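You operate a simulated robot arm through the tools that you are given. There is no shell and no other tool. Be economical: measure what you need, move in short steps, check, and stop when the job is done.

Carry out the task below with a simulated robot arm. There is one attempt and no reset: what you move stays moved.

TASK
Stack the grey block mould that says "62" from the top of the yellow-marked table on top of the grey block mould labelled "75".
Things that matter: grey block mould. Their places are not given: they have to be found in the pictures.

It is judged by the outcome, as a careful person would: the job done as asked, and still so three seconds after it is handed in. It fails if anything else is knocked over, pushed out of place, dropped, spilled or broken.

THE ROBOT
A 7-joint arm with a two-finger parallel gripper, fixed in place. Base frame: the origin is at the foot of the arm, x ahead of it, y to its left, z up; the work surface is at about z = 0. Lengths are in m, angles in rad, forces in N, time in s.
With the tool pointing down near the work surface it reaches from about 0.22 to 0.58 m from the base axis. Its first joint turns from -1.152 to 1.152 rad. Payload 2.5 kg.
Tool frame: the origin (TCP) lies between the finger pads and is the grasp point; the fingertips stand 0.023 m ahead of it; z points along the fingers, y is the line along which they close. The gripper opens to 0.094 m. The fingers are 0.038 m wide and 0.01 m thick; the gripper's body (0.054 by 0.096 m) begins 0.039 m behind the TCP.
Orientation is that of the tool frame in the base frame, as a unit quaternion [x, y, z, w]. With the fingers straight down and closing along the base's y, the tool's x points along the base's -x, its y along +y and its z along -z.

THE INTERFACE
- The arm moves only by the tool play_rows. Its argument "increments" is a list of rows, each a list of 3 entries, a list of its own where there are three numbers: the shift along the tool's x, y, z in m, then the turn, a rotation vector about the tool's x, y, z in rad, then the gripper command, from -1 (fully open) to 1 (shut), values between in proportion. In form: [[[x, y, z], [wx, wy, wz], fingers], ...]. A call has 1 to 10 rows; each row shifts and turns the commanded pose from where the row before left it, along the tool's axes as they then stand. A row lasts 0.2 s, in which the tool goes at most 0.05 m and 0.15 rad; a call with a longer step from one row to the next is refused whole, and so is a gripper value outside its range. A pose out of reach is approached as far as the arm can. The call stops where the force on the tool passes 40 N (or 10 N more than at its start, if that is more) or the arm is blocked; 0.2 s more then pass. The fingers move at their own pace (about 0.108 m/s each) and stop on an object; they squeeze with about 29 N. The grip force told is the motor's: it shows also when the fingers shut on nothing. Time passes only in rows, and 0.2 s behind the last, so rows that do not move let the fingers close. It gives the time, the measured TCP pose, the force on the tool (base axes), the opening and the grip force at its end, in the units of the frame above (readings bear some noise).
- Cameras (640 x 400 px; columns grow to the right, rows downward): "scene" is fixed at [0.1078, -0.402, 0.5372]; the picture's right is [0.90, -0.44, 0.00], its down [-0.27, -0.56, -0.78] and it looks along [0.35, 0.70, -0.62] (base axes); focal length 343 px, centre (320, 200). "wrist" rides on the gripper at [-0.039, 0, -0.044] in the tool frame; the picture's right is [0.00, -1.00, 0.00], its down [0.97, 0.00, -0.24] and it looks along [0.24, 0.00, 0.97] (tool axes); focal length 218 px, centre (320, 200).
- capture(camera): a new picture of that camera. No time passes.
- locate(camera, pixels): for up to 12 pixels [column, row] of the newest picture of that camera ("zoom" is the newest enlarged one), the place [x, y, z] in the base frame of the surface seen there, good to about 0.002 m. No time passes.
- close_up(camera, box): a new picture of the part [left, top, right, bottom] of that camera's present view, enlarged. No time passes.
- sign_off(): hands the job in; it is judged then, once.

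Work in short steps. Measure before you move; look again where a grasp or a placing could have gone wrong, and mend it. You have 60 turns and 22 pictures in all, the two below and enlarged ones among them. Open the gripper and draw the arm clear of the work before you hand the job in, unless the task says otherwise; then end with one line.

The tools are called after "Call:" as a command line: name --argument value ..., lists and objects as JSON in quotes. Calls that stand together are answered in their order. play_rows: Moves the arm, as the interface text tells. Its arguments: {"type":"object","properties":{"increments":{"type":"array","items":{"type":"array"}}},"required":["increments"]} The other tools are called the same way: capture (camera) takes a picture; locate (camera, pixels) gives the place of the surface under pixels of a picture; close_up (camera, box) takes an enlarged picture of a part of a camera's view; sign_off () hands the job in.

At the start:

```text
time: 0.0
tcp_pos: [0.3281, 0.1004, 0.2847]
orientation: [0.0, 1.0, 0.0, 0.001]
ft_force: [-0.3, -0.3, 0.5]
opening: 0.0939
grip_force: 0.1
```

scene: 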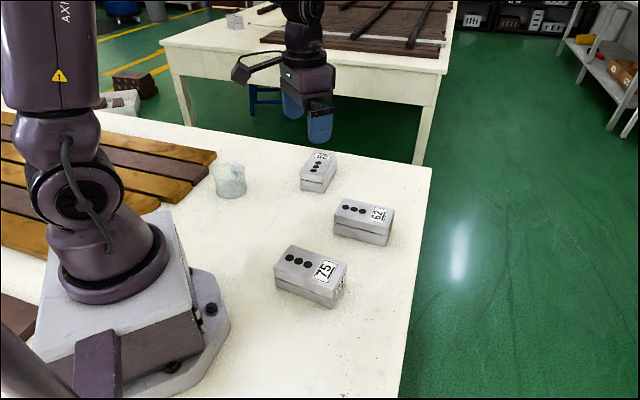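
wrist: 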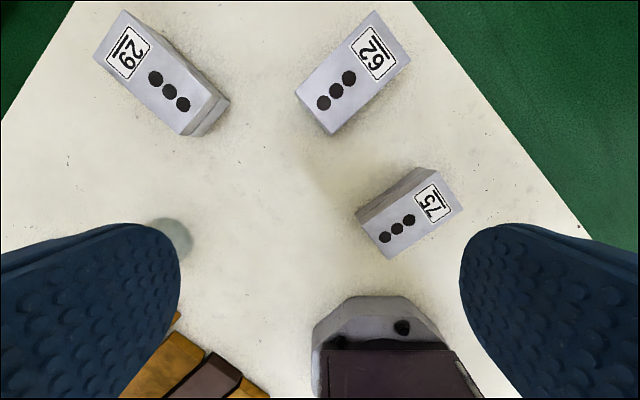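

The 62 block is near scene pixel (363,220) and the 75 block near (311,275). I'll enlarge that area so I can measure both.

Call:
close_up --camera "scene" --box '[260, 140, 420, 320]'

Call:
locate --camera "wrist" --pixels '[[297, 92], [374, 12], [410, 56], [330, 134], [364, 224], [432, 168], [463, 208], [391, 258], [240, 180], [354, 72], [410, 213]]'

```text
2.22 times, centred on (340, 230) of scene
```

zoom: 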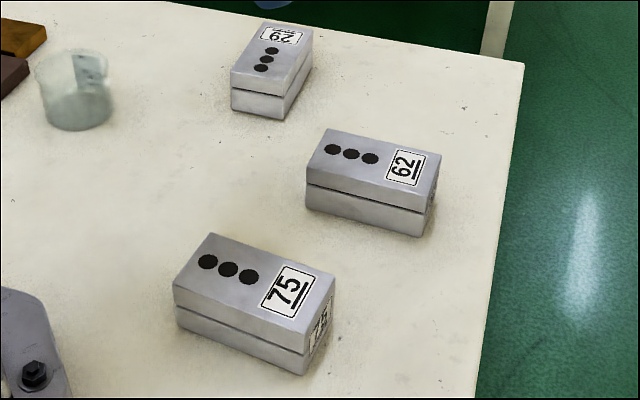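

```text
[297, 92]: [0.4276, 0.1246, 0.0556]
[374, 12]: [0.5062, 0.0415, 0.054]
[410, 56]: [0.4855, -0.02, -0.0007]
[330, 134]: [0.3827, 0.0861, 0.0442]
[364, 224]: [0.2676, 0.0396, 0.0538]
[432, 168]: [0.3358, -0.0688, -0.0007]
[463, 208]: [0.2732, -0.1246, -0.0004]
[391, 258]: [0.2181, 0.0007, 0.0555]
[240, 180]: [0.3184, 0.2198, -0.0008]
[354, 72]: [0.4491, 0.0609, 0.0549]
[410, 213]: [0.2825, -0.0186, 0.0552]
```

Top faces sit at z≈0.055. I'll locate corner-inset points and centres on the enlarged view to get each block's yaw.

Call:
locate --camera "zoom" --pixels '[[327, 132], [438, 156], [423, 204], [309, 182], [374, 168], [210, 237], [332, 276], [304, 350], [176, 286], [254, 288], [365, 210], [75, 60]]'

Call:
locate --camera "wrist" --pixels '[[300, 92], [374, 15], [406, 55], [331, 130], [348, 78], [324, 103], [360, 222], [434, 172], [460, 208], [391, 255], [386, 237], [410, 220]]'

```text
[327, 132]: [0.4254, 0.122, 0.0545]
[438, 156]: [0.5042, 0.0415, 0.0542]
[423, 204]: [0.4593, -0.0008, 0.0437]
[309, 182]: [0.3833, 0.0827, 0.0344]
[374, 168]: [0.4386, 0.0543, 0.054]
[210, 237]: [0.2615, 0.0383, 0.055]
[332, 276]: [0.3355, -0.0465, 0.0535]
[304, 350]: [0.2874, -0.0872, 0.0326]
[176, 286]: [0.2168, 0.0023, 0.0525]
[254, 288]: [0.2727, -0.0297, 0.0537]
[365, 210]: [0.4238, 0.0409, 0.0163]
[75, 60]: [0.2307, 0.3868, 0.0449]
```

```text
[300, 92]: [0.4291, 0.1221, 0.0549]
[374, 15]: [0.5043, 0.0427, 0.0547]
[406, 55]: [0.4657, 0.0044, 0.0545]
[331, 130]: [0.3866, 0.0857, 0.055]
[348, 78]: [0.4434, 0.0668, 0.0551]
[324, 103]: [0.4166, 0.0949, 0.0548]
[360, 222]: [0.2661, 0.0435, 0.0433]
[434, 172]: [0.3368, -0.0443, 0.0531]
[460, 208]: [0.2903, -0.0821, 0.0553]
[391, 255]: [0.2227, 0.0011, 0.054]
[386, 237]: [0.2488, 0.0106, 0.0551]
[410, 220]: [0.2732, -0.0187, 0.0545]
```

62: top centre ≈ (0.446, 0.0635), long axis ≈ −45.5°. 75: centre ≈ (0.278, −0.022), long axis ≈ −49°, with the labels at the same end. I move above 62 and turn the gripper so it closes across the short side.

Call:
play_rows --increments '[[[-0.0393, -0.0123, 0], [0, 0, 0], -1], [[-0.0393, -0.0123, 0], [0, 0, 0], -1], [[-0.0393, -0.0123, 0], [0, 0, 0], -1], [[0, 0, 0], [0, 0, 0.1323], -1], [[0, 0, 0], [0, 0, 0.1323], -1], [[0, 0, 0], [0, 0, 0.1323], -1], [[0, 0, 0], [0, 0, 0.1323], -1], [[0, 0, 0], [0, 0, 0.1323], -1], [[0, 0, 0], [0, 0, 0.1323], -1], [[0, 0, 0.04], [0, 0, 0], -1]]'

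Call:
capture --camera "wrist"

```text
time: 2.2
tcp_pos: [0.4466, 0.0631, 0.2467]
orientation: [0.387, 0.922, 0.001, 0.001]
ft_force: [-0.5, 0.2, 0.3]
opening: 0.094
grip_force: 0.2
```

```text
18 pictures are left
```

wrist: 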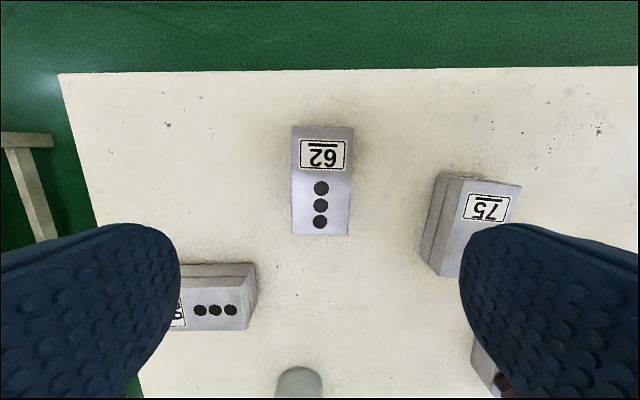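

The block is centred and nearly aligned (x≈292–351). I'll refine using its corners and check the clearance to block 29.

Call:
locate --camera "wrist" --pixels '[[294, 129], [350, 129], [347, 232], [293, 232], [293, 180], [349, 180], [255, 268], [246, 326], [440, 178], [517, 188]]'

```text
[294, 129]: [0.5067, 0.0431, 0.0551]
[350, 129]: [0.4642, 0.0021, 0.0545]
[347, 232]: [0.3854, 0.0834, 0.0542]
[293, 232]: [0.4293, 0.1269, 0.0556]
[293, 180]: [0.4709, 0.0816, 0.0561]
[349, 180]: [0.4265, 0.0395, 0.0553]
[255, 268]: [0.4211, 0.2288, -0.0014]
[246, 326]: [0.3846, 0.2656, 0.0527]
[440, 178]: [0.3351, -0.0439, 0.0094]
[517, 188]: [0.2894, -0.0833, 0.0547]
```

Position and yaw are good (centre error < 1 mm) and block 29 is well clear. I descend to TCP z≈0.034.

Call:
play_rows --increments '[[[0, 0, 0.045], [0, 0, 0], -1], [[0, 0, 0.045], [0, 0, 0], -1], [[0, 0, 0.045], [0, 0, 0], -1], [[0, 0, 0.03], [0, 0, 0], -1], [[0, 0, 0.025], [0, 0, 0], -1], [[0, 0, 0.021], [0, 0, 0], -1], [[0, 0, 0], [0, 0, 0], -1]]'

```text
time: 3.8
tcp_pos: [0.4489, 0.0635, 0.0345]
orientation: [0.387, 0.922, 0.0, 0.0]
ft_force: [0.1, -0.8, 0.3]
opening: 0.0938
grip_force: 0.0
```

At depth with no contact; I close the fingers.

Call:
play_rows --increments '[[[0, 0, 0], [0, 0, 0], 0.0], [[0, 0, 0], [0, 0, 0], 1], [[0, 0, 0], [0, 0, 0], 1], [[0, 0, 0], [0, 0, 0], 1]]'

```text
time: 4.8
tcp_pos: [0.4476, 0.063, 0.0343]
orientation: [0.386, 0.922, 0.001, 0.0]
ft_force: [-0.5, -1.2, -0.1]
opening: 0.0662
grip_force: 29.4
```

Gripped (opening 0.066, 29 N). I lift slowly and check.

Call:
play_rows --increments '[[[0, 0, -0.015], [0, 0, 0], 1], [[0, 0, -0.03], [0, 0, 0], 1], [[0, 0, -0.04], [0, 0, 0], 1], [[0, 0, -0.04], [0, 0, 0], 1], [[0, 0, -0.015], [0, 0, 0], 1], [[0, 0, 0], [0, 0, 0], 1]]'

Call:
capture --camera "wrist"

Call:
capture --camera "scene"

```text
time: 6.2
tcp_pos: [0.4456, 0.0611, 0.1742]
orientation: [0.387, 0.922, 0.001, 0.0]
ft_force: [0.3, 0.5, -7.6]
opening: 0.0658
grip_force: 29.0
```

```text
17 pictures are left
```

wrist: 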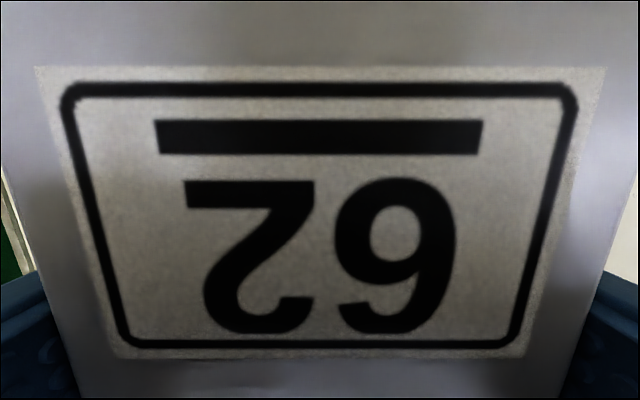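

```text
16 pictures are left
```

scene: 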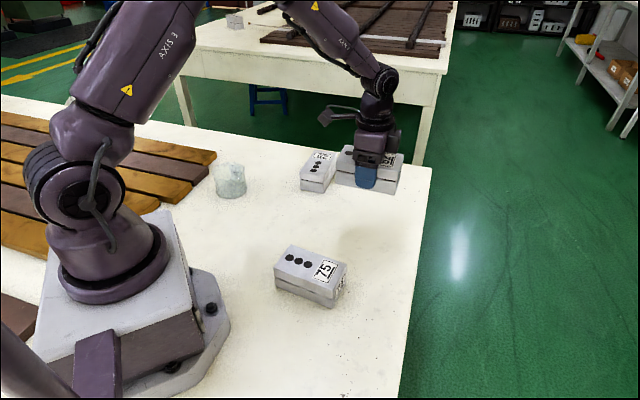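

62 is held level. Next a close-up of 75 for an accurate target position.

Call:
close_up --camera "scene" --box '[262, 235, 358, 315]'

```text
5.00 times, centred on (310, 275) of scene
```

zoom: 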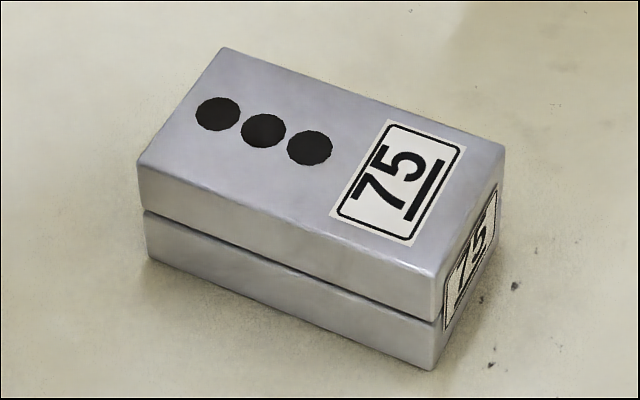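

Call:
locate --camera "zoom" --pixels '[[222, 50], [504, 150], [436, 272], [143, 165], [360, 98], [290, 220], [470, 212], [182, 106], [263, 131]]'

```text
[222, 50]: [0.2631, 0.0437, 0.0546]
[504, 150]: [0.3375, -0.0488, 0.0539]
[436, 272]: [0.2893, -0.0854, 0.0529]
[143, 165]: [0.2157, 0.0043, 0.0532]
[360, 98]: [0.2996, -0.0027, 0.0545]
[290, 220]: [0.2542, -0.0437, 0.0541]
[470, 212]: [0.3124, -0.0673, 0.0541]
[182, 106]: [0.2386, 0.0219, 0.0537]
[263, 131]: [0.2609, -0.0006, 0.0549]
```

75's centre ≈ (0.2764, −0.0216), long axis ≈ −50.5°. I carry 62 across at z≈0.174 with a small yaw of 0.087.

Call:
play_rows --increments '[[[0.00583, -0.01811, 0], [0, 0, 0], 1], [[0.01166, -0.03622, 0], [0, 0, 0], 1], [[0.01166, -0.03622, 0], [0, 0, 0], 1], [[0.01166, -0.03622, 0], [0, 0, 0], 1], [[0.01166, -0.03622, 0], [0, 0, 0], 1], [[0.00583, -0.01811, 0], [0, 0, 0], 1], [[0, 0, 0], [0, 0, 0.087], 1], [[0, 0, 0.04], [0, 0, 0], 1], [[0, 0, 0], [0, 0, 0], 1], [[0, 0, 0], [0, 0, 0], 1]]'

Call:
close_up --camera "scene" --box '[230, 190, 390, 310]'

```text
time: 8.4
tcp_pos: [0.2764, -0.0247, 0.1352]
orientation: [0.426, 0.905, 0.0, 0.0]
ft_force: [0.5, 0.1, -6.9]
opening: 0.0659
grip_force: 29.7
```

```text
3.33 times, centred on (310, 250) of scene
```

zoom: 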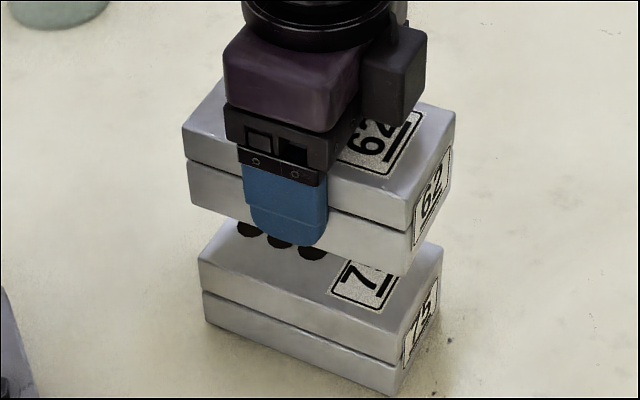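

62 hangs above 75 with matching orientation. I locate comparable corners on both to check the offset.

Call:
locate --camera "zoom" --pixels '[[186, 130], [406, 224], [452, 118], [202, 259], [397, 330], [438, 252], [428, 172], [418, 292], [218, 82], [340, 198], [300, 292]]'

```text
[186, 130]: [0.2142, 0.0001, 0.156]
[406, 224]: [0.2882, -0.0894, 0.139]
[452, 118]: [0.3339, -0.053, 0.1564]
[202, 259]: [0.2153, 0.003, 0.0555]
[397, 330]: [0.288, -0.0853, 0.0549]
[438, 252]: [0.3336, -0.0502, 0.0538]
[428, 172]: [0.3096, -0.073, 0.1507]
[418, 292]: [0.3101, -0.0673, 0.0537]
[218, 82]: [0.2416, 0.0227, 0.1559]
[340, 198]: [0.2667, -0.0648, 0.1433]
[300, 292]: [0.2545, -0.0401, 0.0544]
```

62 sits ~3 mm toward −y relative to 75; I correct that and lower to just above contact.

Call:
play_rows --increments '[[[0.0023, 0.0019, 0], [0, 0, 0], 1], [[0, 0, 0.02], [0, 0, 0], 1], [[0, 0, 0.015], [0, 0, 0], 1], [[0, 0, 0.007], [0, 0, 0], 1], [[0, 0, 0], [0, 0, 0], 1], [[0, 0, 0], [0, 0, 0], 1]]'

Call:
close_up --camera "scene" --box '[230, 190, 390, 310]'

```text
time: 9.8
tcp_pos: [0.276, -0.0209, 0.0924]
orientation: [0.427, 0.904, 0.001, 0.0]
ft_force: [-0.3, -1.2, -7.4]
opening: 0.0658
grip_force: 28.9
```

```text
3.33 times, centred on (310, 250) of scene
```

zoom: 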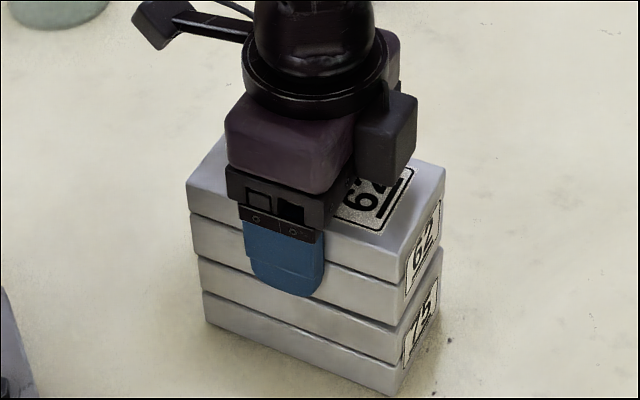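

Well aligned. About 3.5 mm remain, so I lower in small steps and watch the force.

Call:
play_rows --increments '[[[0, 0, 0.0015], [0, 0, 0], 1], [[0, 0, 0.001], [0, 0, 0], 1], [[0, 0, 0.0005], [0, 0, 0], 1], [[0, 0, 0], [0, 0, 0], 1]]'

```text
time: 10.8
tcp_pos: [0.2765, -0.019, 0.0899]
orientation: [0.427, 0.904, 0.002, 0.0]
ft_force: [-7.6, -2.8, 30.6]
opening: 0.0661
grip_force: 28.9
```

Contact has been made (force +30 N). I relieve a little pressure and check before opening.

Call:
play_rows --increments '[[[0, 0, -0.0007], [0, 0, 0], 1], [[0, 0, 0], [0, 0, 0], 1]]'

```text
time: 11.4
tcp_pos: [0.277, -0.0182, 0.0896]
orientation: [0.427, 0.904, 0.0, 0.001]
ft_force: [-0.1, -0.8, -7.3]
opening: 0.0659
grip_force: 29.1
```

It's now just hanging a fraction of a mm above. I go down 0.4 mm and open gently.

Call:
play_rows --increments '[[[0, 0, 0.0004], [0, 0, 0], 1], [[0, 0, 0], [0, 0, 0], 1], [[0, 0, 0], [0, 0, 0], -0.2], [[0, 0, 0], [0, 0, 0], -0.6], [[0, 0, 0], [0, 0, 0], -1], [[0, 0, 0], [0, 0, 0], -1]]'

Call:
close_up --camera "scene" --box '[230, 190, 390, 310]'

```text
time: 12.8
tcp_pos: [0.2758, -0.0189, 0.0903]
orientation: [0.427, 0.904, 0.001, 0.0]
ft_force: [0.4, -1.0, 0.5]
opening: 0.094
grip_force: 0.0
```

```text
3.33 times, centred on (310, 250) of scene
```

zoom: 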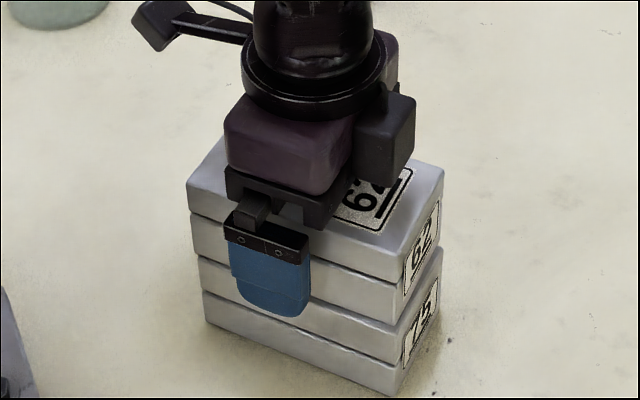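

Released and stable. I withdraw straight up.

Call:
play_rows --increments '[[[0, 0, -0.01], [0, 0, 0], -1], [[0, 0, -0.03], [0, 0, 0], -1], [[0, 0, -0.04], [0, 0, 0], -1], [[0, 0, -0.04], [0, 0, 0], -1], [[0, 0, -0.04], [0, 0, 0], -1], [[0, 0.04, -0.01], [0, 0, 0], -1], [[0, 0.04, 0], [0, 0, 0], -1], [[0, 0.04, 0], [0, 0, 0], -1], [[0, 0, 0], [0, 0, 0], -1]]'

Call:
capture --camera "scene"

```text
time: 14.8
tcp_pos: [0.3672, 0.0546, 0.2601]
orientation: [0.427, 0.904, 0.002, 0.0]
ft_force: [0.4, -0.7, 0.4]
opening: 0.094
grip_force: 0.0
```

```text
11 pictures are left
```

scene: 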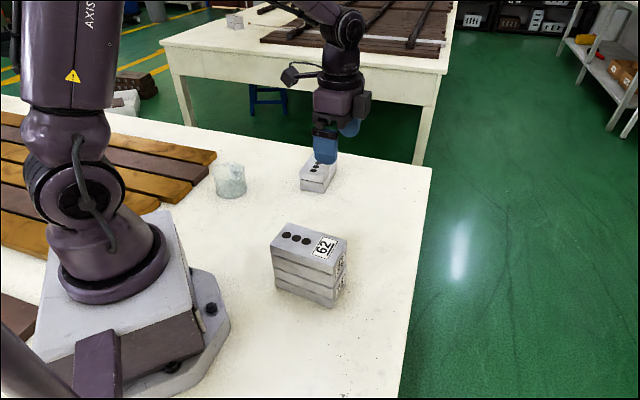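

The stack is aligned, 29 and the beaker are undisturbed, and the arm is clear, so I hand in.

Call:
sign_off

```text
The job is handed in.
```

The "62" block mould is stacked squarely on the "75" block mould; in the last picture nothing else had moved, and the arm was open and clear of the stack.
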